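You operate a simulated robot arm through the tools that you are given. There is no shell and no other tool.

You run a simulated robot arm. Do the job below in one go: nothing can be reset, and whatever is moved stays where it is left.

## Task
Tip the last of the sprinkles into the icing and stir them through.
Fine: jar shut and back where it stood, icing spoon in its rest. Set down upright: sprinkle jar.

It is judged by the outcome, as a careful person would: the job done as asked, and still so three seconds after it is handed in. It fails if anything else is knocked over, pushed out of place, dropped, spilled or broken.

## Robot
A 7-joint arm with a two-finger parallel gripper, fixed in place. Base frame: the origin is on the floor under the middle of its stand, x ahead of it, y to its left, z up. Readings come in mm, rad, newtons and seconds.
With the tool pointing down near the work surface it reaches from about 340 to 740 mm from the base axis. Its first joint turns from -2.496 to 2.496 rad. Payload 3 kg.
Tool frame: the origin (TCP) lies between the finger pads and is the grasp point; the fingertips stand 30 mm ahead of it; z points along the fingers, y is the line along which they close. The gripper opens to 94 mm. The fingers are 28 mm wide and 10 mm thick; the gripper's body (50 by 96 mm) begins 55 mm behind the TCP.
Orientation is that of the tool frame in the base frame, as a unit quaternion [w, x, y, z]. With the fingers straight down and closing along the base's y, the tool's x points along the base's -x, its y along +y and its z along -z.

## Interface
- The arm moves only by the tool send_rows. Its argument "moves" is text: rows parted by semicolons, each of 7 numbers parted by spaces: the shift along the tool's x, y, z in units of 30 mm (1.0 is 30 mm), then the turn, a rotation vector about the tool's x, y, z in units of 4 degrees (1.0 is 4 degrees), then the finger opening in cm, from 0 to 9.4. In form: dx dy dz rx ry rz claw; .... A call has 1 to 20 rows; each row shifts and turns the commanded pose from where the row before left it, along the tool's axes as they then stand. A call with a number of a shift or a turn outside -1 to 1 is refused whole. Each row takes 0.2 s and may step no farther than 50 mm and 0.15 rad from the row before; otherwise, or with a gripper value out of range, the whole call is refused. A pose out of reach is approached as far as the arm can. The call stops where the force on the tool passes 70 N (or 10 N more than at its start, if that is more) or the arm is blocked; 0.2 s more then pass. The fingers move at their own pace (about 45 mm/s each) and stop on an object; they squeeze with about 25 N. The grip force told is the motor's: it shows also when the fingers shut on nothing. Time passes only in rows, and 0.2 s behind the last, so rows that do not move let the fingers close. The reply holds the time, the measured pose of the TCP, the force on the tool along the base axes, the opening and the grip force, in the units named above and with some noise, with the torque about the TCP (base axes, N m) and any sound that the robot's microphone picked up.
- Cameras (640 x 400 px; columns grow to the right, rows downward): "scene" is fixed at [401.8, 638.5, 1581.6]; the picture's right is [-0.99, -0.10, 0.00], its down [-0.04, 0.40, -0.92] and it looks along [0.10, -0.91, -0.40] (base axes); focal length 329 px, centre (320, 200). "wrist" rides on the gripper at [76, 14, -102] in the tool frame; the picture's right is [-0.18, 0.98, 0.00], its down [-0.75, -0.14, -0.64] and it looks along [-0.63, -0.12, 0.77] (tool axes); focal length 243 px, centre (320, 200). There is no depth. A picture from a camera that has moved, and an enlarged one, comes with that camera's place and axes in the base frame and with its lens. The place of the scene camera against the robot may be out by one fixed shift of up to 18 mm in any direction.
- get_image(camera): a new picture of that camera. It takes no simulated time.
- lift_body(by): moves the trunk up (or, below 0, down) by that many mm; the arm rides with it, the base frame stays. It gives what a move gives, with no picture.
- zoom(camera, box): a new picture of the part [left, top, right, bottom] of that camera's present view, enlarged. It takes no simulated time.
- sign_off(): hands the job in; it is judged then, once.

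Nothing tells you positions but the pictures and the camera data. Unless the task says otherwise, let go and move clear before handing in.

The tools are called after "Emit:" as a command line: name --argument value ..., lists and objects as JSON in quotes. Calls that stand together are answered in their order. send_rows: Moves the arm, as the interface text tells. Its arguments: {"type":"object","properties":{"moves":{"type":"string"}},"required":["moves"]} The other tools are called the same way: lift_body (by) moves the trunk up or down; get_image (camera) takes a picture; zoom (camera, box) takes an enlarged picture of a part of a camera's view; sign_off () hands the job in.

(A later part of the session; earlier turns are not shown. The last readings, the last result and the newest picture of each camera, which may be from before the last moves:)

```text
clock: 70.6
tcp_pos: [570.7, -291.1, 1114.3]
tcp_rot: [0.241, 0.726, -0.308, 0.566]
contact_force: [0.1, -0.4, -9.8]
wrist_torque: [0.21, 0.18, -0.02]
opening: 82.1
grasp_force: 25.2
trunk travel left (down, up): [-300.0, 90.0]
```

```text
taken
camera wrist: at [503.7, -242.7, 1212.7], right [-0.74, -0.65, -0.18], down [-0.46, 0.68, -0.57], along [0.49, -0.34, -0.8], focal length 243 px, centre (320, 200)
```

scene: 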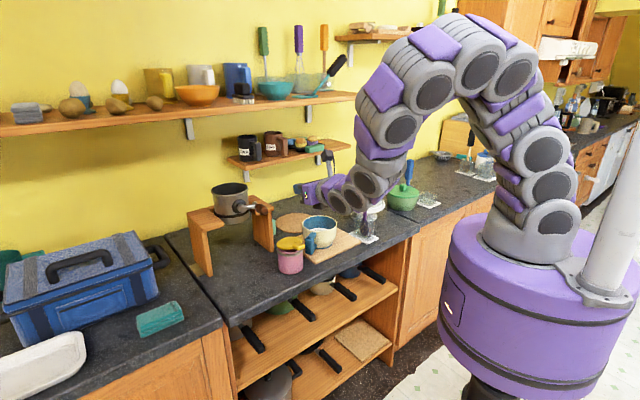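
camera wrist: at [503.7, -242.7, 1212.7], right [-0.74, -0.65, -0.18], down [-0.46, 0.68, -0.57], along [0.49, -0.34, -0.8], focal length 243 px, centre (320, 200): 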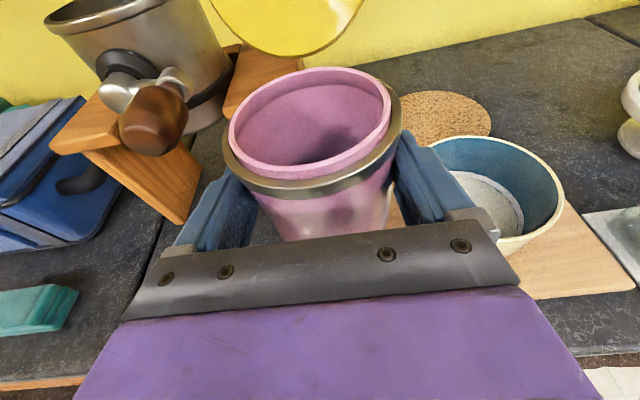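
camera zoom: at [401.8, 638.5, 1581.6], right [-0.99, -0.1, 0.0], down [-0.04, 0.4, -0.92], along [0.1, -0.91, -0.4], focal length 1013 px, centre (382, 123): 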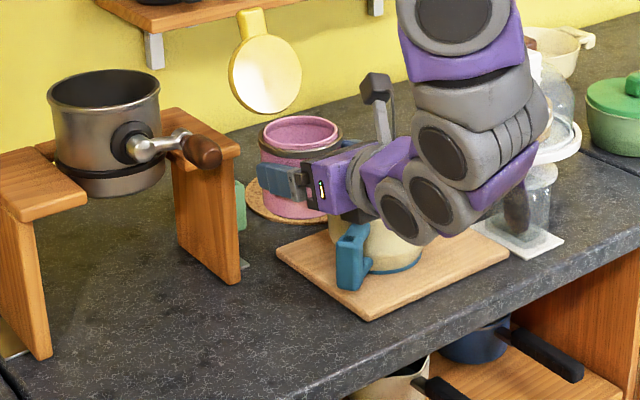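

The jar is clear of everything at z≈1114. I'll carry it over to the near-left side of the bowl, then check reach and position.

Emit:
send_rows --moves "0.1 0.4 0.2 0 0 0 6.0; 0.127 0.7 0.4 0 0 0 6.0; 0.127 0.7 0.4 0 0 0 6.0; 0.127 0.7 0.4 0 0 0 6.0; 0.127 0.7 0.4 0 0 0 6.0; 0.127 0.6 0.4 0 0 0 6.0; 0.03 0.35 0.19 0 0 0 6.0; 0 0 0 0 0 0 6.0"

Emit:
get_image --camera "wrist"

Emit:
get_image --camera "scene"

```text
clock: 72.4
tcp_pos: [534.7, -434.7, 1119.0]
tcp_rot: [0.241, 0.726, -0.308, 0.566]
contact_force: [0.0, 0.2, -9.8]
wrist_torque: [0.17, 0.13, 0.02]
opening: 81.7
grasp_force: 25.1
trunk travel left (down, up): [-300.0, 90.0]
```

```text
taken
camera wrist: at [466.9, -384.9, 1218.2], right [-0.74, -0.65, -0.18], down [-0.46, 0.68, -0.57], along [0.49, -0.34, -0.8], focal length 243 px, centre (320, 200)
```

wrist: 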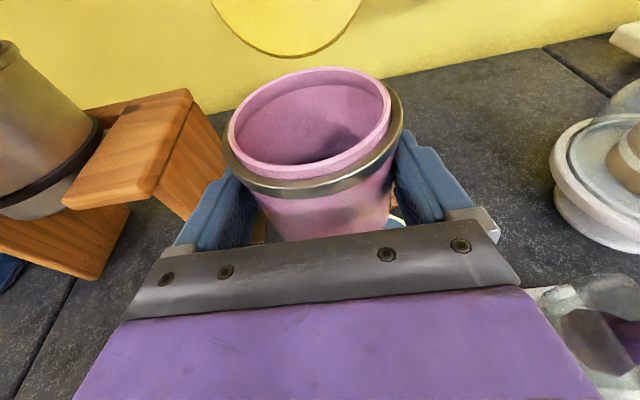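

```text
taken
```

scene: 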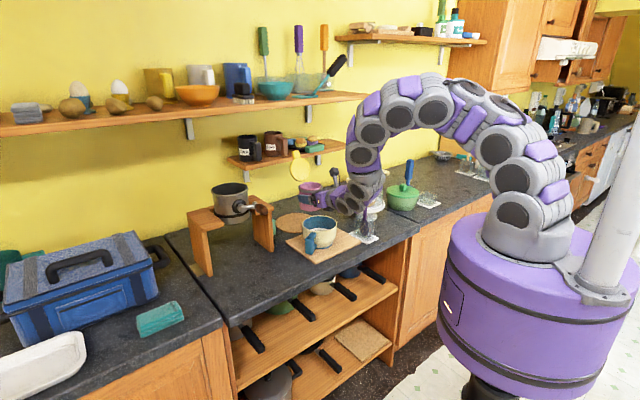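

Emit:
zoom --camera "scene" --box '[270, 140, 420, 260]'

```text
3.33 times, centred on (345, 200) of scene
camera zoom: at [401.8, 638.5, 1581.6], right [-0.99, -0.1, 0.0], down [-0.04, 0.4, -0.92], along [0.1, -0.91, -0.4], focal length 1098 px, centre (237, 200)
```

zoom: 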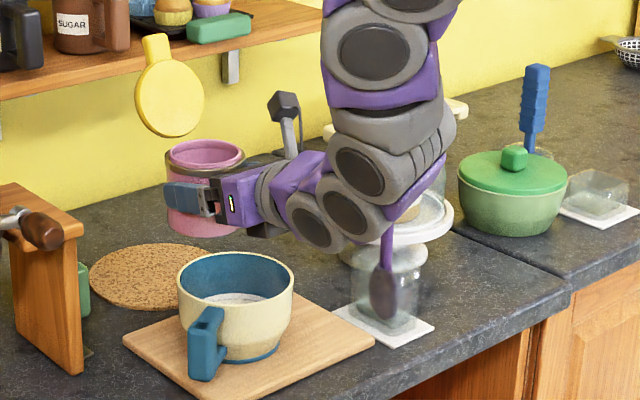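

Everything is clear: the jar is above and slightly left of the bowl. I'll level the tool and begin a slow roll to about 40°, then check that the grip holds sideways load.

Emit:
send_rows --moves "0 0 0 0 0.875 0 6.0; 0 0 0 0 0.875 0 6.0; 0 0 0 0 0.875 0 6.0; 0 0 0 0 0.875 0 6.0; 0 0 0 0 0 0.3 6.0; 0 0 0 0 0 0.6 6.0; 0 0 0 0 0 0.9 6.0; 0 0 0 0 0 1 6.0; 0 0 0 0 0 1 6.0; 0 0 0 0 0 1 6.0; 0 0 0 0 0 1 6.0; 0 0 0 0 0 1 6.0; 0 0 0 0 0 0.6 6.0; 0 0 0 0 0 0.3 6.0; 0 0 0 0 0 0 6.0"

Emit:
get_image --camera "wrist"

Emit:
zoom --camera "scene" --box '[270, 140, 420, 260]'

```text
clock: 75.6
tcp_pos: [532.6, -432.5, 1119.1]
tcp_rot: [0.093, 0.555, -0.44, 0.7]
contact_force: [0.0, 0.7, -10.1]
wrist_torque: [0.17, 0.23, 0.01]
opening: 81.7
grasp_force: 25.2
trunk travel left (down, up): [-300.0, 90.0]
```

```text
taken
camera wrist: at [423.9, -394.3, 1177.4], right [-0.54, -0.52, -0.66], down [-0.08, 0.81, -0.57], along [0.84, -0.26, -0.48], focal length 243 px, centre (320, 200)
```

wrist: 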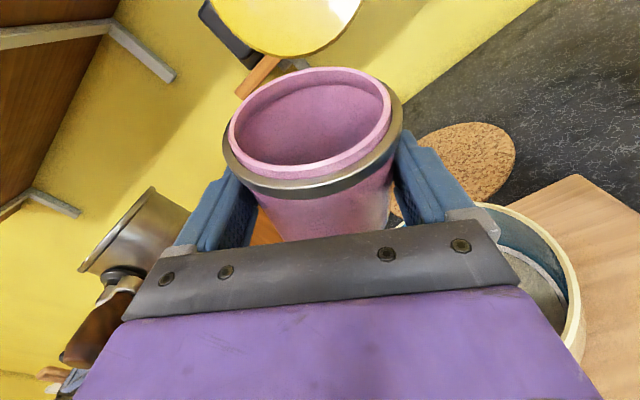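

```text
3.33 times, centred on (345, 200) of scene
camera zoom: at [401.8, 638.5, 1581.6], right [-0.99, -0.1, 0.0], down [-0.04, 0.4, -0.92], along [0.1, -0.91, -0.4], focal length 1098 px, centre (237, 200)
```

zoom: 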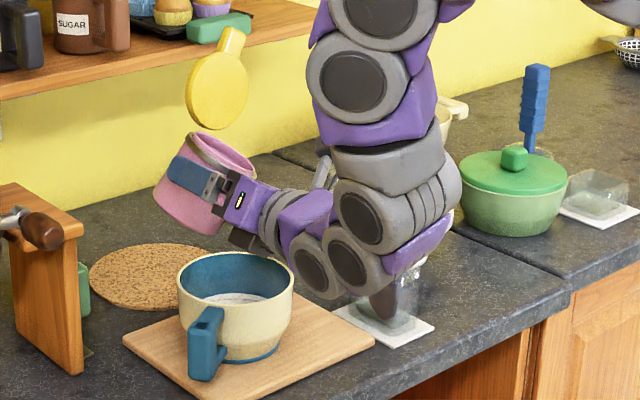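

The grip holds and the tool is exactly level at 31° of roll. I'll drop 20 mm to shorten the fall and roll on towards 85°.

Emit:
send_rows --moves "-0.287 0.171 0 0 0 0 6.0; -0.287 0.171 0 0 0 0 6.0; 0 0 0 0 0 0.4 6.0; 0 0 0 0 0 0.8 6.0; 0 0 0 0 0 1 6.0; 0 0 0 0 0 1 6.0; 0 0 0 0 0 1 6.0; 0 0 0 0 0 1 6.0; 0 0 0 0 0 1 6.0; 0 0 0 0 0 1 6.0; 0 0 0 0 0 1 6.0; 0 0 0 0 0 1 6.0; 0 0 0 0 0 1 6.0; 0 0 0 0 0 1 6.0; 0 0 0 0 0 0.8 6.0; 0 0 0 0 0 0.5 6.0; 0 0 0 0 0 0 6.0"

Emit:
get_image --camera "wrist"

Emit:
zoom --camera "scene" --box '[270, 140, 420, 260]'

```text
clock: 79.2
tcp_pos: [531.2, -433.3, 1097.7]
tcp_rot: [-0.211, 0.317, -0.633, 0.674]
contact_force: [0.0, 0.3, -9.4]
wrist_torque: [0.13, 0.25, 0.01]
opening: 81.4
grasp_force: 24.7
trunk travel left (down, up): [-300.0, 90.0]
```

```text
taken
camera wrist: at [404.9, -412.6, 1097.4], right [0.02, 0.02, -1.0], down [0.11, 0.99, 0.02], along [0.99, -0.11, 0.01], focal length 243 px, centre (320, 200)
```

wrist: 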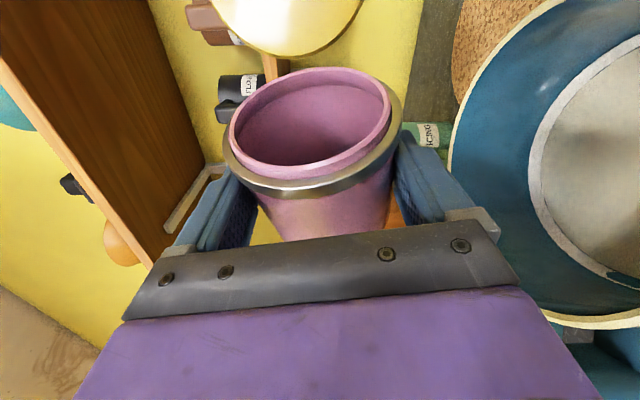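

```text
3.33 times, centred on (345, 200) of scene
camera zoom: at [401.8, 638.5, 1581.6], right [-0.99, -0.1, 0.0], down [-0.04, 0.4, -0.92], along [0.1, -0.91, -0.4], focal length 1098 px, centre (237, 200)
```

zoom: 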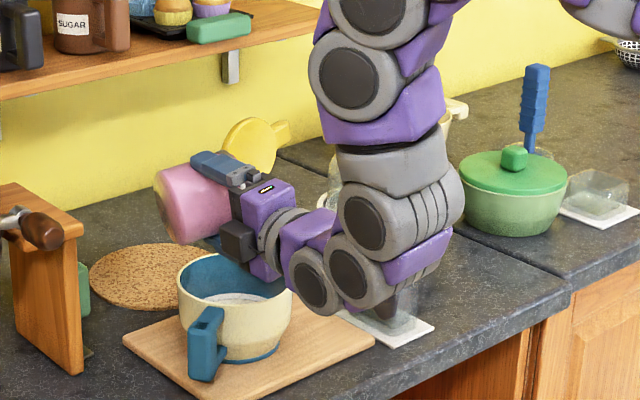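

The jar is at ~81° with its lower lip right over the bowl's centre. I'll continue slowly to about 105°.

Emit:
send_rows --moves "0 0 0 0 0 0.3 6.0; 0 0 0 0 0 0.5 6.0; 0 0 0 0 0 0.6 6.0; 0 0 0 0 0 0.6 6.0; 0 0 0 0 0 0.6 6.0; 0 0 0 0 0 0.6 6.0; 0 0 0 0 0 0.6 6.0; 0 0 0 0 0 0.6 6.0; 0 0 0 0 0 0.6 6.0; 0 0 0 0 0 0.5 6.0; 0 0 0 0 0 0.4 6.0; 0 0 0 0 0 0 6.0; 0 0 0 0 0 0 6.0"

Emit:
get_image --camera "wrist"

Emit:
zoom --camera "scene" --box '[290, 170, 380, 250]'

```text
clock: 82.0
tcp_pos: [532.7, -433.2, 1097.5]
tcp_rot: [0.345, -0.181, 0.684, -0.617]
contact_force: [-1.0, 0.3, -10.7]
wrist_torque: [0.11, 0.23, -0.02]
opening: 81.8
grasp_force: 24.7
trunk travel left (down, up): [-300.0, 90.0]
```

```text
taken
camera wrist: at [410.0, -407.6, 1066.4], right [0.3, 0.29, -0.91], down [0.05, 0.94, 0.33], along [0.95, -0.15, 0.27], focal length 243 px, centre (320, 200)
```

wrist: 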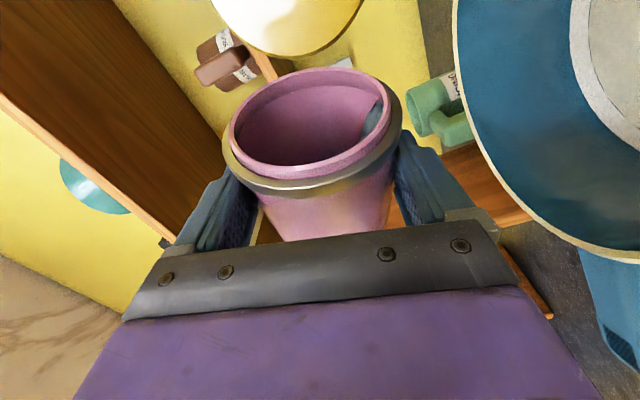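

```text
5.00 times, centred on (335, 210) of scene
camera zoom: at [401.8, 638.5, 1581.6], right [-0.99, -0.1, 0.0], down [-0.04, 0.4, -0.92], along [0.1, -0.91, -0.4], focal length 1646 px, centre (245, 150)
```

zoom: 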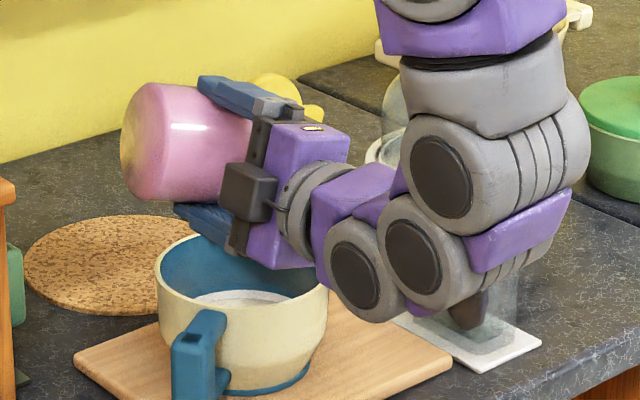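

Emit:
zoom --camera "wrist" --box '[210, 50, 430, 200]'

Emit:
zoom --camera "wrist" --box '[400, 0, 640, 200]'

```text
2.67 times, centred on (320, 125) of wrist
camera zoom: at [410.0, -407.6, 1066.4], right [0.3, 0.29, -0.91], down [0.05, 0.94, 0.33], along [0.95, -0.15, 0.27], focal length 647 px, centre (320, 400)
```

zoom: 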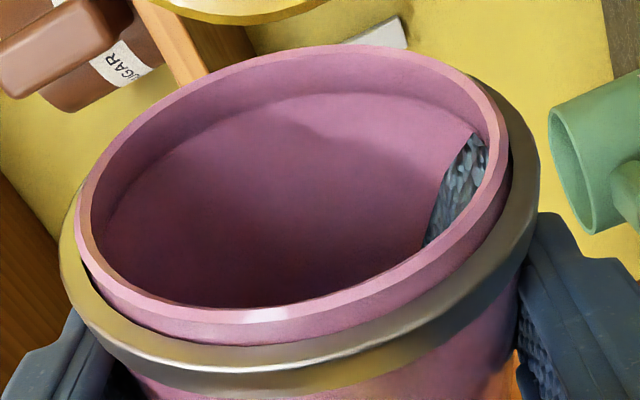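

```text
2.00 times, centred on (520, 100) of wrist
camera zoom: at [410.0, -407.6, 1066.4], right [0.3, 0.29, -0.91], down [0.05, 0.94, 0.33], along [0.95, -0.15, 0.27], focal length 485 px, centre (-80, 400)
```

zoom: 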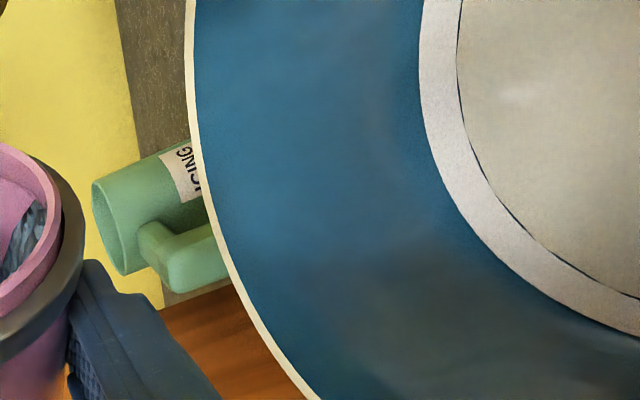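

I can see the sprinkles: a bluish-grey heap lying at the lower lip of the jar. I'll keep rolling gently to let them slide out into the bowl.

Emit:
send_rows --moves "0.007 -0.046 0 0 0 0.4 6.0; 0.007 -0.046 0 0 0 0.4 6.0; 0.007 -0.046 0 0 0 0.4 6.0; 0.007 -0.046 0 0 0 0.4 6.0; 0.007 -0.046 0 0 0 0.4 6.0; 0.007 -0.046 0 0 0 0.4 6.0; 0 0 0 0 0 0 6.0; 0 0 0 0 0 0 6.0"

Emit:
zoom --camera "wrist" --box '[210, 50, 430, 200]'

Emit:
zoom --camera "scene" --box '[290, 170, 380, 250]'

Emit:
get_image --camera "wrist"

```text
clock: 83.8
tcp_pos: [529.6, -435.2, 1105.7]
tcp_rot: [0.395, -0.123, 0.697, -0.586]
contact_force: [0.3, 0.1, -9.2]
wrist_torque: [0.15, 0.27, 0.02]
opening: 81.5
grasp_force: 25.0
trunk travel left (down, up): [-300.0, 90.0]
```

```text
2.67 times, centred on (320, 125) of wrist
camera zoom: at [411.4, -405.7, 1063.0], right [0.41, 0.4, -0.82], down [0.01, 0.9, 0.44], along [0.91, -0.18, 0.36], focal length 647 px, centre (320, 400)
```

zoom: 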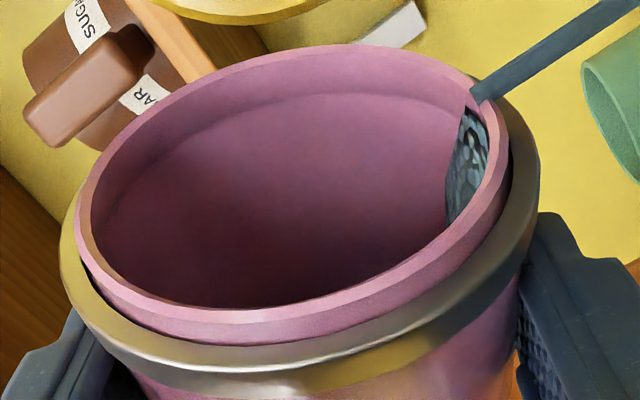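

```text
5.00 times, centred on (335, 210) of scene
camera zoom: at [401.8, 638.5, 1581.6], right [-0.99, -0.1, 0.0], down [-0.04, 0.4, -0.92], along [0.1, -0.91, -0.4], focal length 1646 px, centre (245, 150)
```

zoom: 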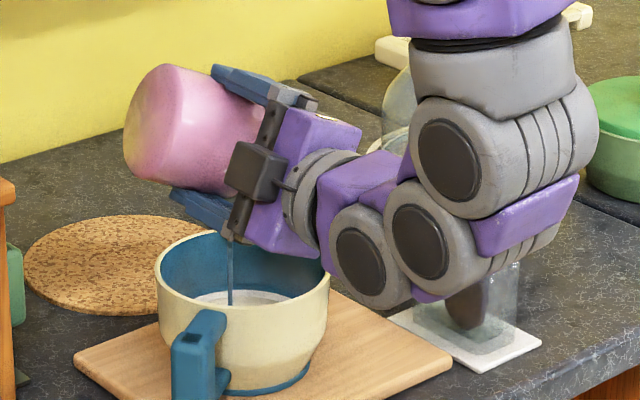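

```text
taken
camera wrist: at [411.4, -405.7, 1063.0], right [0.41, 0.4, -0.82], down [0.01, 0.9, 0.44], along [0.91, -0.18, 0.36], focal length 243 px, centre (320, 200)
```

wrist: 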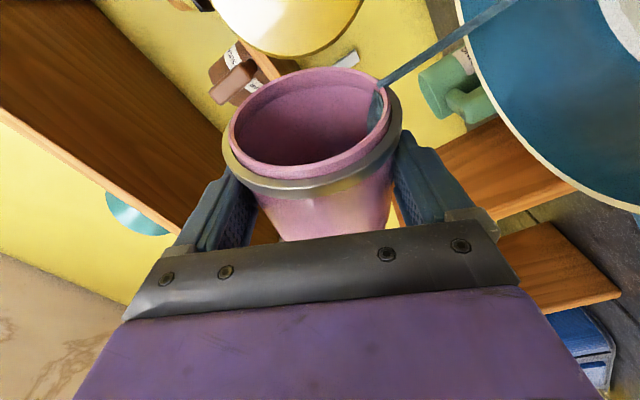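

A thin stream of sprinkles is falling into the middle of the bowl. I'll hold here and tilt a little further until it runs out.

Emit:
send_rows --moves "0 0 0 0 0 0 6.0; 0 0 0 0 0 0 6.0; 0 0 0 0 0 0 6.0; 0 0 0 0 0 0 6.0; 0 0 0 0 0 0 6.0; 0 0 0 0 0 0 6.0; 0 0 0 0 0 0 6.0; 0 0 0 0 0 0 6.0"

Emit:
zoom --camera "wrist" --box '[210, 50, 430, 200]'

Emit:
zoom --camera "scene" --box '[290, 170, 380, 250]'

```text
clock: 85.6
tcp_pos: [530.7, -436.1, 1106.9]
tcp_rot: [0.395, -0.122, 0.697, -0.586]
contact_force: [-0.2, 0.4, -9.5]
wrist_torque: [0.15, 0.25, -0.01]
opening: 81.7
grasp_force: 25.1
trunk travel left (down, up): [-300.0, 90.0]
```

```text
2.67 times, centred on (320, 125) of wrist
camera zoom: at [411.4, -405.8, 1063.0], right [0.41, 0.4, -0.82], down [0.01, 0.9, 0.44], along [0.91, -0.18, 0.36], focal length 647 px, centre (320, 400)
```

zoom: 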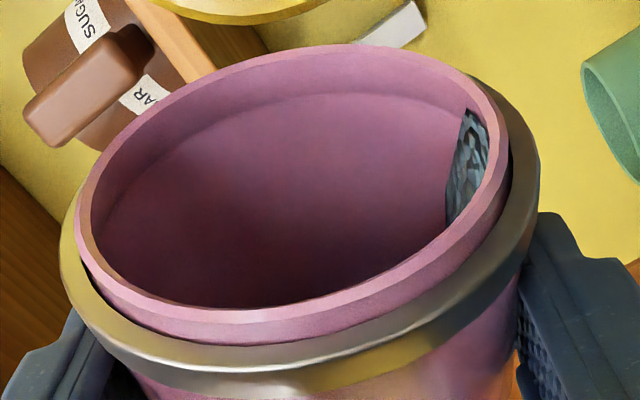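

```text
5.00 times, centred on (335, 210) of scene
camera zoom: at [401.8, 638.5, 1581.6], right [-0.99, -0.1, 0.0], down [-0.04, 0.4, -0.92], along [0.1, -0.91, -0.4], focal length 1646 px, centre (245, 150)
```

zoom: 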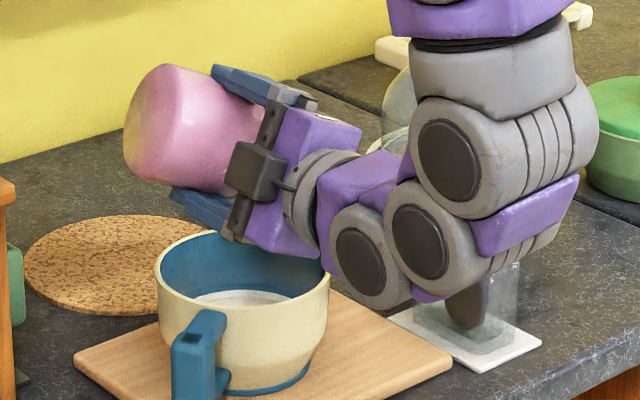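

The flow stops at each tilt angle with some left, so more tilt is needed. I'll raise a little to keep the open lid clear of the rim and roll further.

Emit:
send_rows --moves "-0.068 -0.196 0 0 0 0 6.0; -0.068 -0.196 0 0 0 0 6.0; -0.068 -0.196 0 0 0 0.3 6.0; -0.068 -0.196 0 0 0 0.4 6.0; -0.068 -0.196 0 0 0 0.4 6.0; 0 0 0 0 0 0.4 6.0; 0 0 0 0 0 0.4 6.0; 0 0 0 0 0 0.4 6.0; 0 0 0 0 0 0 6.0; 0 0 0 0 0 0 6.0; 0 0 0 0 0 0 6.0; 0 0 0 0 0 0 6.0"

Emit:
zoom --camera "wrist" --box '[210, 50, 430, 200]'

Emit:
zoom --camera "scene" --box '[290, 170, 380, 250]'

```text
clock: 88.2
tcp_pos: [526.9, -437.7, 1138.0]
tcp_rot: [0.441, -0.066, 0.704, -0.553]
contact_force: [0.0, 0.0, -9.8]
wrist_torque: [0.13, 0.26, 0.0]
opening: 81.9
grasp_force: 24.7
trunk travel left (down, up): [-300.0, 90.0]
```

```text
2.67 times, centred on (320, 125) of wrist
camera zoom: at [415.0, -402.4, 1084.6], right [0.5, 0.48, -0.72], down [-0.05, 0.85, 0.53], along [0.87, -0.23, 0.44], focal length 647 px, centre (320, 400)
```

zoom: 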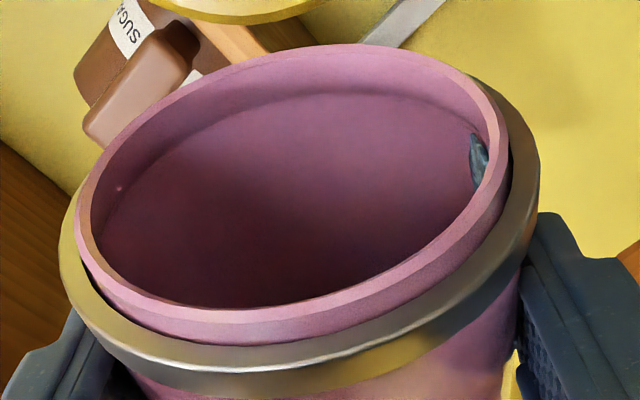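

```text
5.00 times, centred on (335, 210) of scene
camera zoom: at [401.8, 638.5, 1581.6], right [-0.99, -0.1, 0.0], down [-0.04, 0.4, -0.92], along [0.1, -0.91, -0.4], focal length 1646 px, centre (245, 150)
```

zoom: 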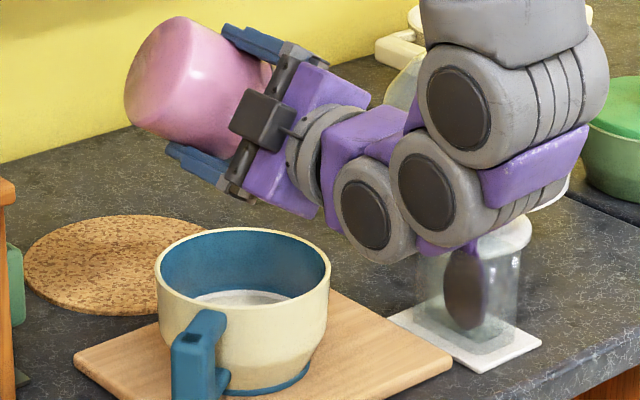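

Emit:
send_rows --moves "-0.05 -0.15 0 0 0 0.4 6.0; -0.05 -0.15 0 0 0 0.4 6.0; 0 0 0 0 0 0.4 6.0; 0 0 0 0 0 0.4 6.0; 0 0 0 0 0 0.4 6.0; 0 0 0 0 0 0.4 6.0; 0 0 0 0 0 0.4 6.0; 0 0 0 0 0 0 6.0; 0 0 0 0 0 0 6.0; 0 0 0 0 0 0 6.0"

Emit:
zoom --camera "wrist" --box '[210, 50, 430, 200]'

Emit:
zoom --camera "scene" --box '[290, 160, 410, 250]'

```text
clock: 90.4
tcp_pos: [526.0, -439.4, 1146.5]
tcp_rot: [0.492, 0.002, 0.708, -0.507]
contact_force: [-0.1, 0.3, -10.0]
wrist_torque: [0.18, 0.21, 0.01]
opening: 81.9
grasp_force: 24.7
trunk travel left (down, up): [-300.0, 90.0]
```

```text
2.67 times, centred on (320, 125) of wrist
camera zoom: at [421.5, -396.2, 1083.8], right [0.59, 0.57, -0.57], down [-0.13, 0.77, 0.63], along [0.8, -0.3, 0.52], focal length 647 px, centre (320, 400)
```

zoom: 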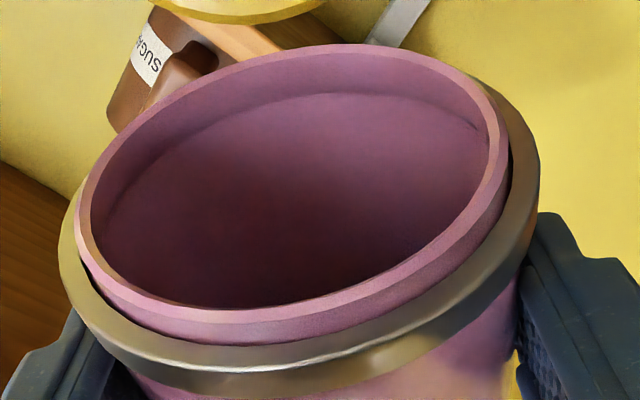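

```text
4.44 times, centred on (350, 205) of scene
camera zoom: at [401.8, 638.5, 1581.6], right [-0.99, -0.1, 0.0], down [-0.04, 0.4, -0.92], along [0.1, -0.91, -0.4], focal length 1463 px, centre (187, 178)
```

zoom: 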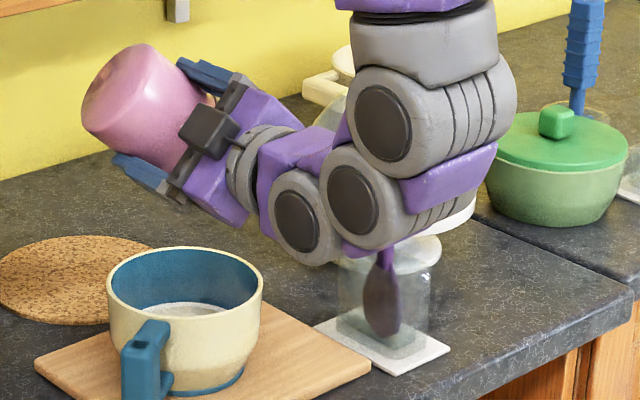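

The jar looks empty. I'll tip a little further to make sure nothing is left behind the lip.

Emit:
send_rows --moves "-0.011 -0.0875 0 0 0 0.5 6.0; -0.011 -0.0875 0 0 0 0.5 6.0; -0.011 -0.0875 0 0 0 0.5 6.0; -0.011 -0.0875 0 0 0 0.5 6.0; -0.011 -0.0875 0 0 0 0.5 6.0; -0.011 -0.0875 0 0 0 0.5 6.0; -0.011 -0.0875 0 0 0 0.5 6.0; -0.011 -0.0875 0 0 0 0.5 6.0; 0 0 0 0 0 0 6.0; 0 0 0 0 0 0 6.0; 0 0 0 0 0 0 6.0; 0 0 0 0 0 0 6.0; 0 0 0 0 0 0 6.0"

Emit:
get_image --camera "wrist"

Emit:
zoom --camera "wrist" --box '[210, 50, 430, 200]'

Emit:
zoom --camera "scene" --box '[290, 140, 410, 250]'

```text
clock: 93.2
tcp_pos: [515.1, -449.7, 1161.7]
tcp_rot: [0.558, 0.102, 0.7, -0.433]
contact_force: [1.0, 0.7, -8.6]
wrist_torque: [0.2, 0.23, 0.0]
opening: 81.6
grasp_force: 25.0
trunk travel left (down, up): [-300.0, 90.0]
```

```text
taken
camera wrist: at [424.8, -393.1, 1088.7], right [0.68, 0.66, -0.33], down [-0.27, 0.63, 0.73], along [0.68, -0.41, 0.61], focal length 243 px, centre (320, 200)
```

wrist: 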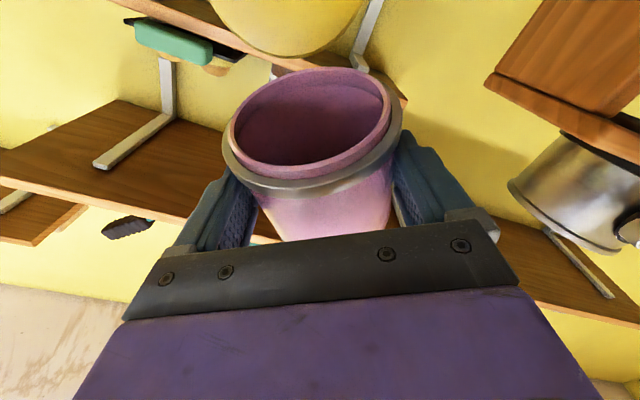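

```text
2.67 times, centred on (320, 125) of wrist
camera zoom: at [424.8, -393.1, 1088.7], right [0.68, 0.66, -0.33], down [-0.27, 0.63, 0.73], along [0.68, -0.41, 0.61], focal length 647 px, centre (320, 400)
```

zoom: 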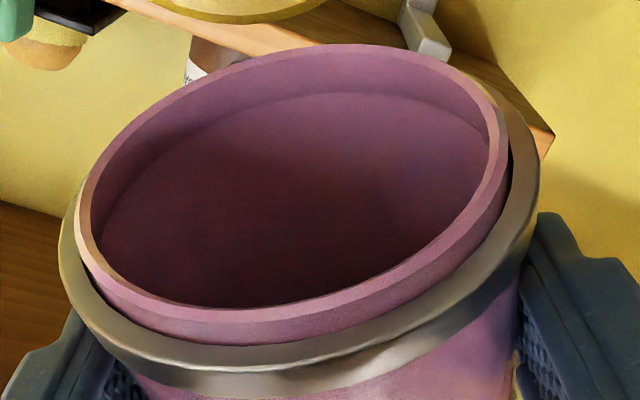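

```text
3.64 times, centred on (350, 195) of scene
camera zoom: at [401.8, 638.5, 1581.6], right [-0.99, -0.1, 0.0], down [-0.04, 0.4, -0.92], along [0.1, -0.91, -0.4], focal length 1197 px, centre (211, 218)
```

zoom: 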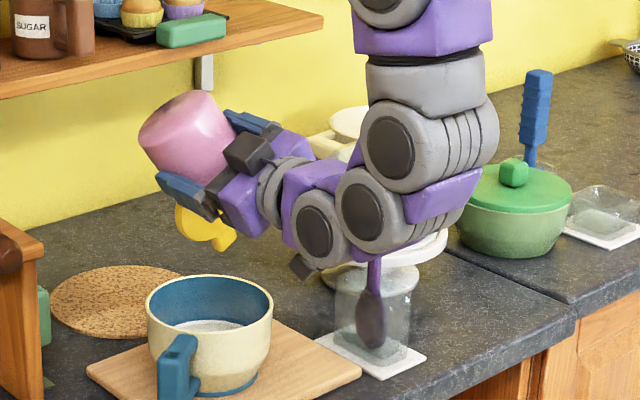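

The jar is empty; every visible grain has gone into the bowl. I'll roll it back upright in place, high above the bowl.

Emit:
send_rows --moves "0 0 0 0 0 -0.5 6.0; 0 0 0 0 0 -1 6.0; 0 0 0 0 0 -1 6.0; 0 0 0 0 0 -1 6.0; 0 0 0 0 0 -1 6.0; 0 0 0 0 0 -1 6.0; 0 0 0 0 0 -1 6.0; 0 0 0 0 0 -1 6.0; 0 0 0 0 0 -1 6.0; 0 0 0 0 0 -1 6.0; 0 0 0 0 0 -1 6.0; 0 0 0 0 0 -1 6.0; 0 0 0 0 0 -1 6.0; 0 0 0 0 0 -1 6.0; 0 0 0 0 0 -1 6.0; 0 0 0 0 0 -1 6.0; 0 0 0 0 0 -1 6.0; 0 0 0 0 0 -1 6.0; 0 0 0 0 0 -1 6.0; 0 0 0 0 0 -0.5 6.0"

Emit:
send_rows --moves "0 0 0 0 0 -0.5 6.0; 0 0 0 0 0 -1 6.0; 0 0 0 0 0 -1 6.0; 0 0 0 0 0 -1 6.0; 0 0 0 0 0 -1 6.0; 0 0 0 0 0 -1 6.0; 0 0 0 0 0 -1 6.0; 0 0 0 0 0 -1 6.0; 0 0 0 0 0 -1 6.0; 0 0 0 0 0 -1 6.0; 0 0 0 0 0 -1 6.0; 0 0 0 0 0 -1 6.0; 0 0 0 0 0 -1 6.0; 0 0 0 0 0 -1 6.0; 0 0 0 0 0 -1 6.0; 0 0 0 0 0 -1 6.0; 0 0 0 0 0 -1 6.0; 0 0 0 0 0 -1 6.0; 0 0 0 0 0 -1 6.0; 0 0 0 0 0 -0.1 6.0"

Emit:
get_image --camera "wrist"

Emit:
get_image --camera "scene"

```text
clock: 97.4
tcp_pos: [514.3, -449.3, 1161.1]
tcp_rot: [-0.173, 0.353, -0.614, 0.685]
contact_force: [0.5, 0.9, -9.3]
wrist_torque: [0.14, 0.28, 0.02]
opening: 81.4
grasp_force: 25.2
trunk travel left (down, up): [-300.0, 90.0]
```

```text
clock: 101.6
tcp_pos: [515.4, -448.9, 1161.4]
tcp_rot: [0.276, 0.652, -0.276, 0.65]
contact_force: [0.2, -0.3, -9.6]
wrist_torque: [0.2, 0.2, 0.0]
opening: 81.9
grasp_force: 25.4
trunk travel left (down, up): [-300.0, 90.0]
```

```text
taken
camera wrist: at [433.3, -385.5, 1237.8], right [-0.71, -0.68, -0.18], down [-0.35, 0.56, -0.75], along [0.62, -0.47, -0.63], focal length 243 px, centre (320, 200)
```

wrist: 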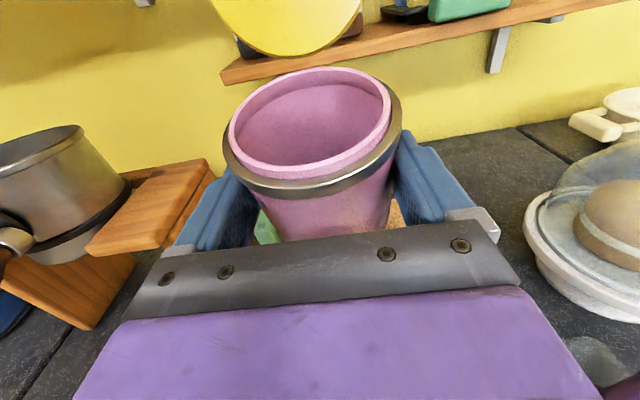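

```text
taken
```

scene: 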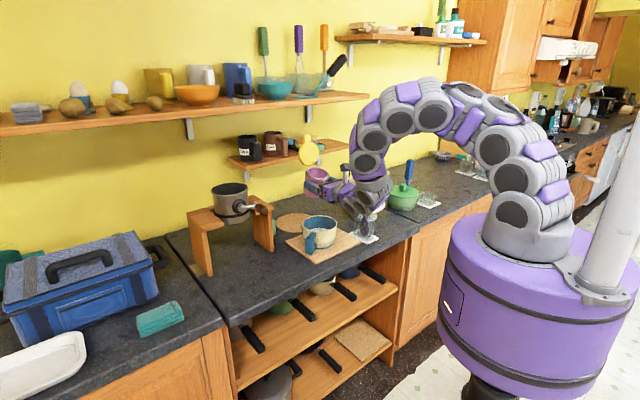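

The jar is upright again. I'll restore the slight pitch and carry it back to a point above its home, keeping right of the pot handle.

Emit:
send_rows --moves "0 0 0 0 -0.875 0 6.0; 0 0 0 0 -0.875 0 6.0; 0 0 0 0 -0.875 0 6.0; 0 0 0 0 -0.875 0 6.0; -0.14 -0.35 -0.16 0 0 0 6.0; -0.282 -0.71 -0.327 0 0 0 6.0; -0.282 -0.71 -0.327 0 0 0 6.0; -0.282 -0.71 -0.327 0 0 0 6.0; -0.282 -0.71 -0.327 0 0 0 6.0; -0.282 -0.71 -0.327 0 0 0 6.0; -0.282 -0.71 -0.327 0 0 0 6.0; -0.14 -0.35 -0.16 0 0 0 6.0; 0 0 0 0 0 0 6.0"

Emit:
get_image --camera "wrist"

Emit:
zoom --camera "scene" --box '[230, 160, 370, 290]'

```text
clock: 104.4
tcp_pos: [566.6, -288.6, 1120.7]
tcp_rot: [0.241, 0.725, -0.308, 0.566]
contact_force: [0.3, 0.8, -9.3]
wrist_torque: [0.13, 0.2, 0.0]
opening: 81.4
grasp_force: 24.9
trunk travel left (down, up): [-300.0, 90.0]
```

```text
taken
camera wrist: at [498.6, -238.9, 1219.1], right [-0.74, -0.65, -0.18], down [-0.46, 0.68, -0.58], along [0.49, -0.34, -0.8], focal length 243 px, centre (320, 200)
```

wrist: 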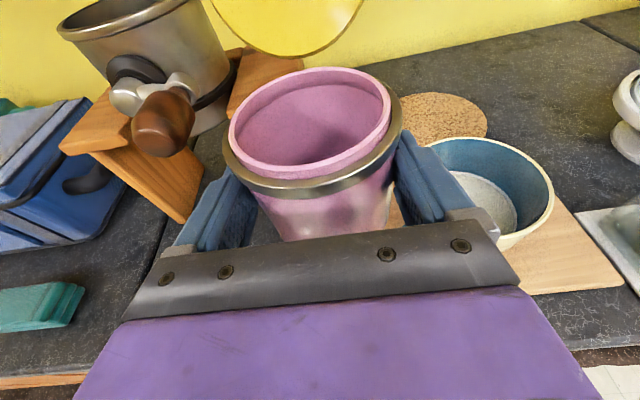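

```text
3.08 times, centred on (300, 225) of scene
camera zoom: at [401.8, 638.5, 1581.6], right [-0.99, -0.1, 0.0], down [-0.04, 0.4, -0.92], along [0.1, -0.91, -0.4], focal length 1013 px, centre (382, 123)
```

zoom: 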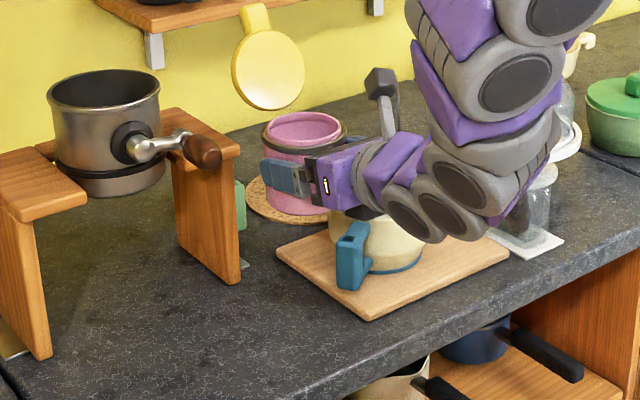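

Emit:
send_rows --moves "-0.4 -0.05 0.1 0 0 0 6.0; -0.485 -0.053 0.12 0 0 0 6.0; -0.485 -0.053 0.12 0 0 0 6.0; -0.485 -0.053 0.12 0 0 0 6.0; -0.485 -0.053 0.12 0 0 0 6.0; -0.267 -0.24 0.032 0 0 0 6.0; -0.267 -0.24 0.032 0 0 0 6.0; -0.267 -0.24 0.032 0 0 0 6.0; 0 0 0 0 0 0 6.0"

Emit:
get_image --camera "wrist"

Emit:
zoom --camera "scene" --box '[250, 180, 350, 280]'

```text
clock: 106.4
tcp_pos: [584.1, -265.8, 1024.3]
tcp_rot: [0.241, 0.726, -0.309, 0.565]
contact_force: [0.7, -1.3, -9.5]
wrist_torque: [0.22, 0.13, 0.01]
opening: 81.4
grasp_force: 25.1
trunk travel left (down, up): [-300.0, 90.0]
```

```text
taken
camera wrist: at [517.6, -217.1, 1123.1], right [-0.74, -0.65, -0.18], down [-0.46, 0.68, -0.57], along [0.49, -0.34, -0.8], focal length 243 px, centre (320, 200)
```

wrist: 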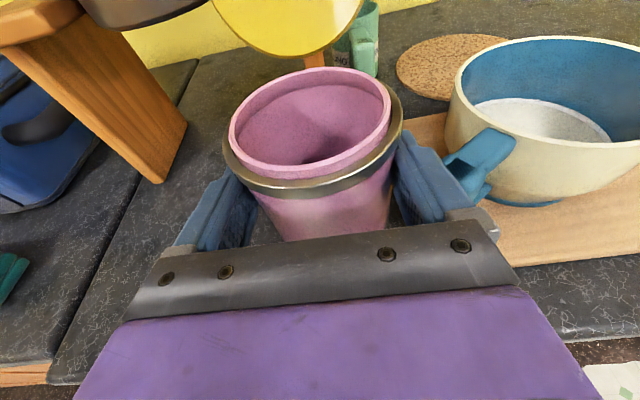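

```text
4.00 times, centred on (300, 230) of scene
camera zoom: at [401.8, 638.5, 1581.6], right [-0.99, -0.1, 0.0], down [-0.04, 0.4, -0.92], along [0.1, -0.91, -0.4], focal length 1317 px, centre (400, 80)
```

zoom: 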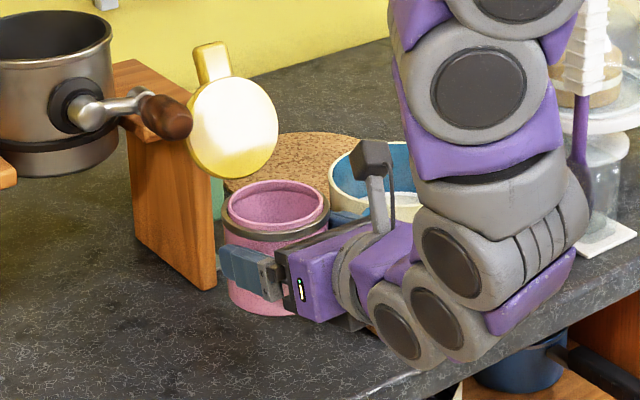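

Above home. Lowering now, slowing for the last few millimetres and watching the weight come off.

Emit:
send_rows --moves "-0.3 0 0.075 0 0 0 6.0; -0.45 0 0.11 0 0 0 6.0; -0.45 0 0.11 0 0 0 6.0; -0.35 0 0.088 0 0 0 6.0; -0.2 0 0.05 0 0 0 6.0; -0.093 -0.02 0.023 0 0 0 6.0; 0 0 0 0 0 0 6.0"

Emit:
send_rows --moves "-0.05 0 0.0125 0 0 0 6.0; 0 0 0 0 0 0 6.0"

Emit:
zoom --camera "scene" --box '[265, 215, 325, 285]'

```text
clock: 108.0
tcp_pos: [586.2, -265.1, 967.0]
tcp_rot: [0.24, 0.726, -0.307, 0.566]
contact_force: [-0.4, 0.1, -9.0]
wrist_torque: [0.21, 0.19, 0.01]
opening: 81.5
grasp_force: 25.6
trunk travel left (down, up): [-300.0, 90.0]
```

```text
clock: 108.6
tcp_pos: [586.7, -264.8, 965.7]
tcp_rot: [0.241, 0.726, -0.308, 0.566]
contact_force: [0.3, -0.2, -9.5]
wrist_torque: [0.18, 0.21, 0.03]
opening: 81.7
grasp_force: 25.4
trunk travel left (down, up): [-300.0, 90.0]
```

```text
5.71 times, centred on (295, 250) of scene
camera zoom: at [401.8, 638.5, 1581.6], right [-0.99, -0.1, 0.0], down [-0.04, 0.4, -0.92], along [0.1, -0.91, -0.4], focal length 1881 px, centre (463, -86)
```

zoom: 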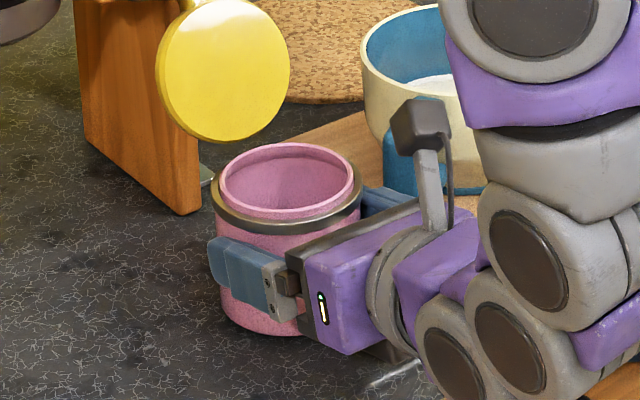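

Emit:
send_rows --moves "-0.04 0.02 0.01 0 0 0 6.0; 0 0 0 0 0 0 6.0"

Emit:
send_rows --moves "-0.04 0.01 0.01 0 0 0 6.0; 0 0 0 0 0 0 6.0"

Emit:
zoom --camera "scene" --box '[270, 225, 320, 280]'

```text
clock: 109.2
tcp_pos: [587.4, -266.0, 963.8]
tcp_rot: [0.241, 0.726, -0.309, 0.565]
contact_force: [-1.1, -0.4, -9.6]
wrist_torque: [0.19, 0.18, -0.03]
opening: 81.6
grasp_force: 25.4
trunk travel left (down, up): [-300.0, 90.0]
```

```text
clock: 109.8
tcp_pos: [584.6, -265.2, 963.8]
tcp_rot: [0.24, 0.726, -0.307, 0.566]
contact_force: [-0.1, -0.6, -9.9]
wrist_torque: [0.15, 0.16, -0.03]
opening: 81.5
grasp_force: 24.9
trunk travel left (down, up): [-300.0, 90.0]
```

```text
7.27 times, centred on (295, 252) of scene
camera zoom: at [401.8, 638.5, 1581.6], right [-0.99, -0.1, 0.0], down [-0.04, 0.4, -0.92], along [0.1, -0.91, -0.4], focal length 2394 px, centre (502, -182)
```

zoom: 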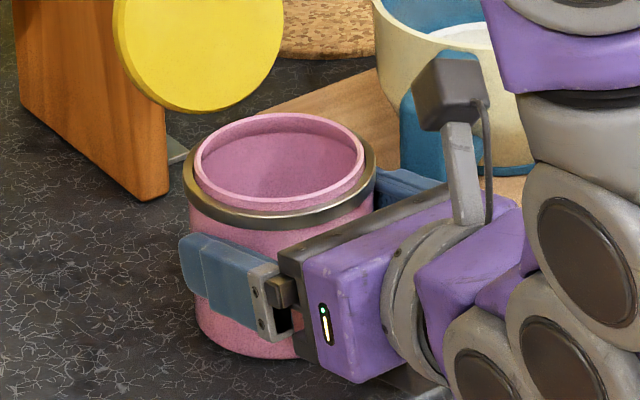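

Still hanging just above the counter. Compared with the first picture it is ~4 mm too far in, so I'll shift it outward and continue lowering.

Emit:
send_rows --moves "-0.032 0 -0.13 0 0 0 6.0; -0.04 0 0.01 0 0 0 6.0; 0 0 0 0 0 0 6.0"

Emit:
send_rows --moves "-0.05 0 0.012 0 0 0 6.0; 0 0 0 0 0 0 6.0"

Emit:
send_rows --moves "-0.05 0 0.012 0 0 0 6.0; 0 0 0 0 0 0 6.0"

```text
clock: 110.6
tcp_pos: [581.3, -262.3, 963.3]
tcp_rot: [0.241, 0.726, -0.308, 0.567]
contact_force: [-0.7, -1.8, -3.3]
wrist_torque: [-0.18, 0.35, 0.02]
opening: 81.7
grasp_force: 24.9
trunk travel left (down, up): [-300.0, 90.0]
```

```text
clock: 111.2
tcp_pos: [581.8, -263.0, 962.5]
tcp_rot: [0.241, 0.725, -0.309, 0.567]
contact_force: [-1.4, -5.0, 9.4]
wrist_torque: [-0.1, 0.44, -0.12]
opening: 81.7
grasp_force: 25.6
trunk travel left (down, up): [-300.0, 90.0]
```

```text
clock: 111.8
tcp_pos: [581.9, -261.9, 960.5]
tcp_rot: [0.241, 0.725, -0.308, 0.567]
contact_force: [1.2, -3.3, 16.0]
wrist_torque: [-0.33, -0.19, -0.1]
opening: 81.5
grasp_force: 24.7
trunk travel left (down, up): [-300.0, 90.0]
```

The jar has touched down; I'll relax the downward push slightly and release it.

Emit:
send_rows --moves "0.05 0 -0.012 0 0 0 6.0; 0 0 0 0 0 0 8.3; 0 0 0 0 0 0 8.7; 0 0 0 0 0 0 9.0; 0 0 0 0 0 0 9.0; 0 0 0 0 0 0 9.0"

Emit:
get_image --camera "wrist"

Emit:
zoom --camera "scene" --box '[270, 225, 320, 280]'

```text
clock: 113.2
tcp_pos: [581.5, -261.2, 960.2]
tcp_rot: [0.241, 0.726, -0.307, 0.567]
contact_force: [-0.3, 0.1, -0.3]
wrist_torque: [-0.02, -0.01, -0.01]
opening: 89.8
grasp_force: 0.1
trunk travel left (down, up): [-300.0, 90.0]
```

```text
taken
camera wrist: at [514.1, -213.3, 1060.3], right [-0.74, -0.65, -0.18], down [-0.46, 0.68, -0.58], along [0.49, -0.34, -0.8], focal length 243 px, centre (320, 200)
```

wrist: 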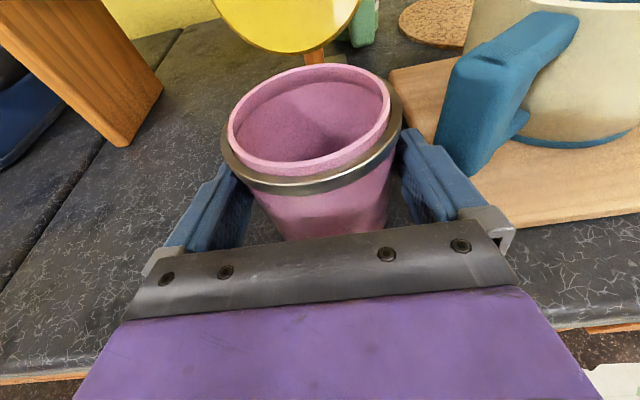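

```text
7.27 times, centred on (295, 252) of scene
camera zoom: at [401.8, 638.5, 1581.6], right [-0.99, -0.1, 0.0], down [-0.04, 0.4, -0.92], along [0.1, -0.91, -0.4], focal length 2394 px, centre (502, -182)
```

zoom: 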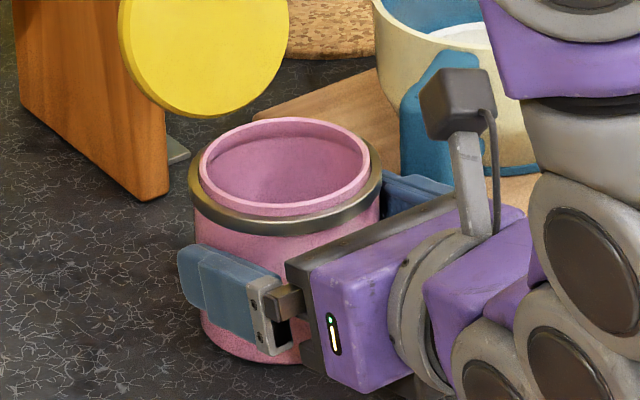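

The jar is released, upright, and matches its original place in the picture. I'll back straight out, rise, and turn the tool to point down so I can swing the lid shut from behind.

Emit:
send_rows --moves "-0.1 0 -0.4 0 0 0 9.0; -0.177 0 -0.712 0 0 0 9.0; -0.177 0 -0.712 0 0 0 9.0; -0.177 0 -0.712 0 0 0 9.0; -0.177 0 -0.712 0 0 0 9.0; -0.08 0 -0.3 0 0 0 8.0; 0.906 0 -0.224 0 0 0 6.0; 0.906 0 -0.224 0 0 0 4.0; 0.906 0 -0.224 0 0 0 2.0; 0.906 0 -0.224 0 0 0 0.0; 0.906 0 -0.224 0 0 0 0.0; 0 0 0 0 0 0 0.0"

Emit:
get_image --camera "wrist"

Emit:
zoom --camera "scene" --box '[250, 180, 350, 280]'

```text
clock: 115.8
tcp_pos: [504.9, -181.4, 1100.1]
tcp_rot: [0.242, 0.726, -0.309, 0.565]
contact_force: [0.3, 0.3, 0.3]
wrist_torque: [-0.01, 0.01, 0.01]
opening: 0.0
grasp_force: 25.2
trunk travel left (down, up): [-300.0, 90.0]
```

```text
taken
camera wrist: at [437.8, -133.3, 1200.4], right [-0.74, -0.65, -0.18], down [-0.46, 0.68, -0.58], along [0.49, -0.34, -0.8], focal length 243 px, centre (320, 200)
```

wrist: 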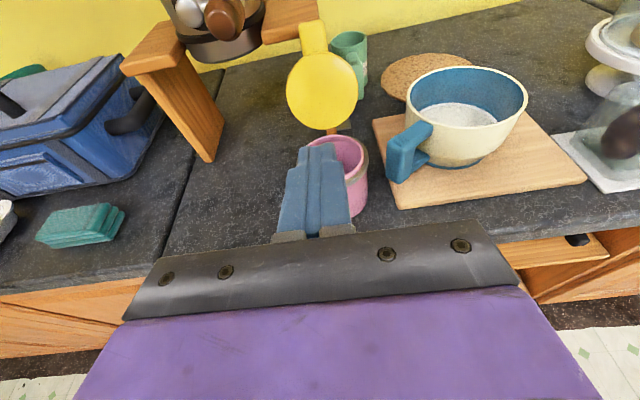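

```text
4.00 times, centred on (300, 230) of scene
camera zoom: at [401.8, 638.5, 1581.6], right [-0.99, -0.1, 0.0], down [-0.04, 0.4, -0.92], along [0.1, -0.91, -0.4], focal length 1317 px, centre (400, 80)
```

zoom: 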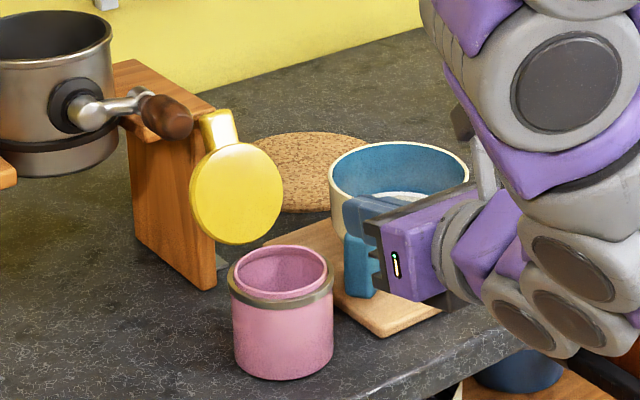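

Emit:
zoom --camera "wrist" --box '[370, 50, 570, 210]'

Emit:
zoom --camera "wrist" --box '[260, 10, 400, 130]'

```text
2.50 times, centred on (470, 130) of wrist
camera zoom: at [437.8, -133.3, 1200.4], right [-0.74, -0.65, -0.18], down [-0.46, 0.68, -0.58], along [0.49, -0.34, -0.8], focal length 606 px, centre (-55, 375)
```

zoom: 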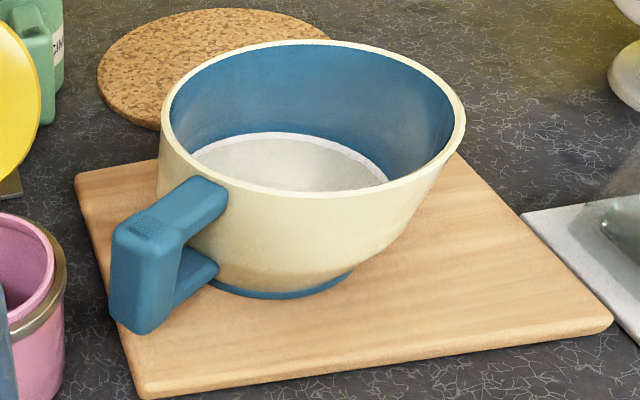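

```text
3.33 times, centred on (330, 70) of wrist
camera zoom: at [437.8, -133.3, 1200.4], right [-0.74, -0.65, -0.18], down [-0.46, 0.68, -0.58], along [0.49, -0.34, -0.8], focal length 809 px, centre (287, 633)
```

zoom: 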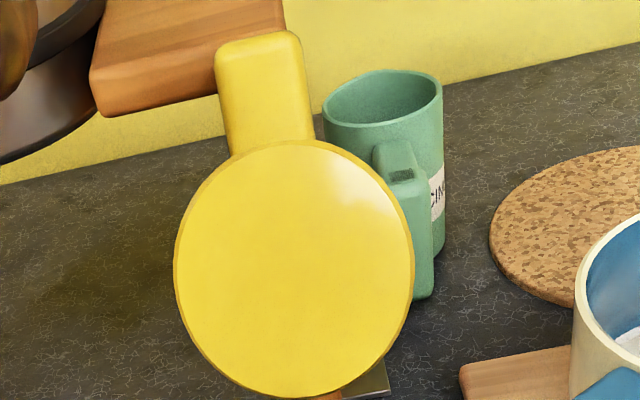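

The icing looks untouched apart from what fell in, and the lid stands just past vertical. Now I'll pitch the tool to point straight down, clear in front of the jar.

Emit:
send_rows --moves "0 0 0 0 -1 0 0; 0 0 0 0 -1 0 0; 0 0 0 0 -1 0 0; 0 0 0 0 -1 0 0; 0 0 0 0 -1 0 0; 0 0 0 0 -1 0 0; 0 0 0 0 -1 0 0; 0 0 0 0 -1 0 0; 0 0 0 0 -1 0 0; 0 0 0 0 -1 0 0; 0 0 0 0 -1 0 0; 0 0 0 0 -1 0 0; 0 0 0 0 -1 0 0; 0 0 0 0 -1 0 0; 0 0 0 0 -1 0 0; 0 0 0 0 -1 0 0; 0 0 0 0 -1 0 0; 0 0 0 0 -1 0 0; 0 0 0 0 -1 0 0; 0 0 0 0 0 0 0"

Emit:
get_image --camera "wrist"

```text
clock: 120.0
tcp_pos: [506.5, -183.8, 1101.3]
tcp_rot: [-0.001, 0.921, -0.391, -0.001]
contact_force: [-0.1, 0.5, 0.3]
wrist_torque: [0.0, -0.01, 0.0]
opening: 0.2
grasp_force: 24.9
trunk travel left (down, up): [-300.0, 90.0]
```

```text
taken
camera wrist: at [547.6, -248.4, 1203.9], right [-0.83, -0.55, 0.0], down [-0.42, 0.64, 0.64], along [-0.35, 0.54, -0.77], focal length 243 px, centre (320, 200)
```

wrist: 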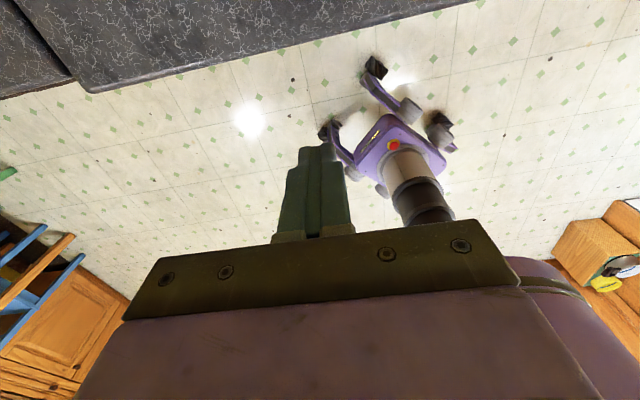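

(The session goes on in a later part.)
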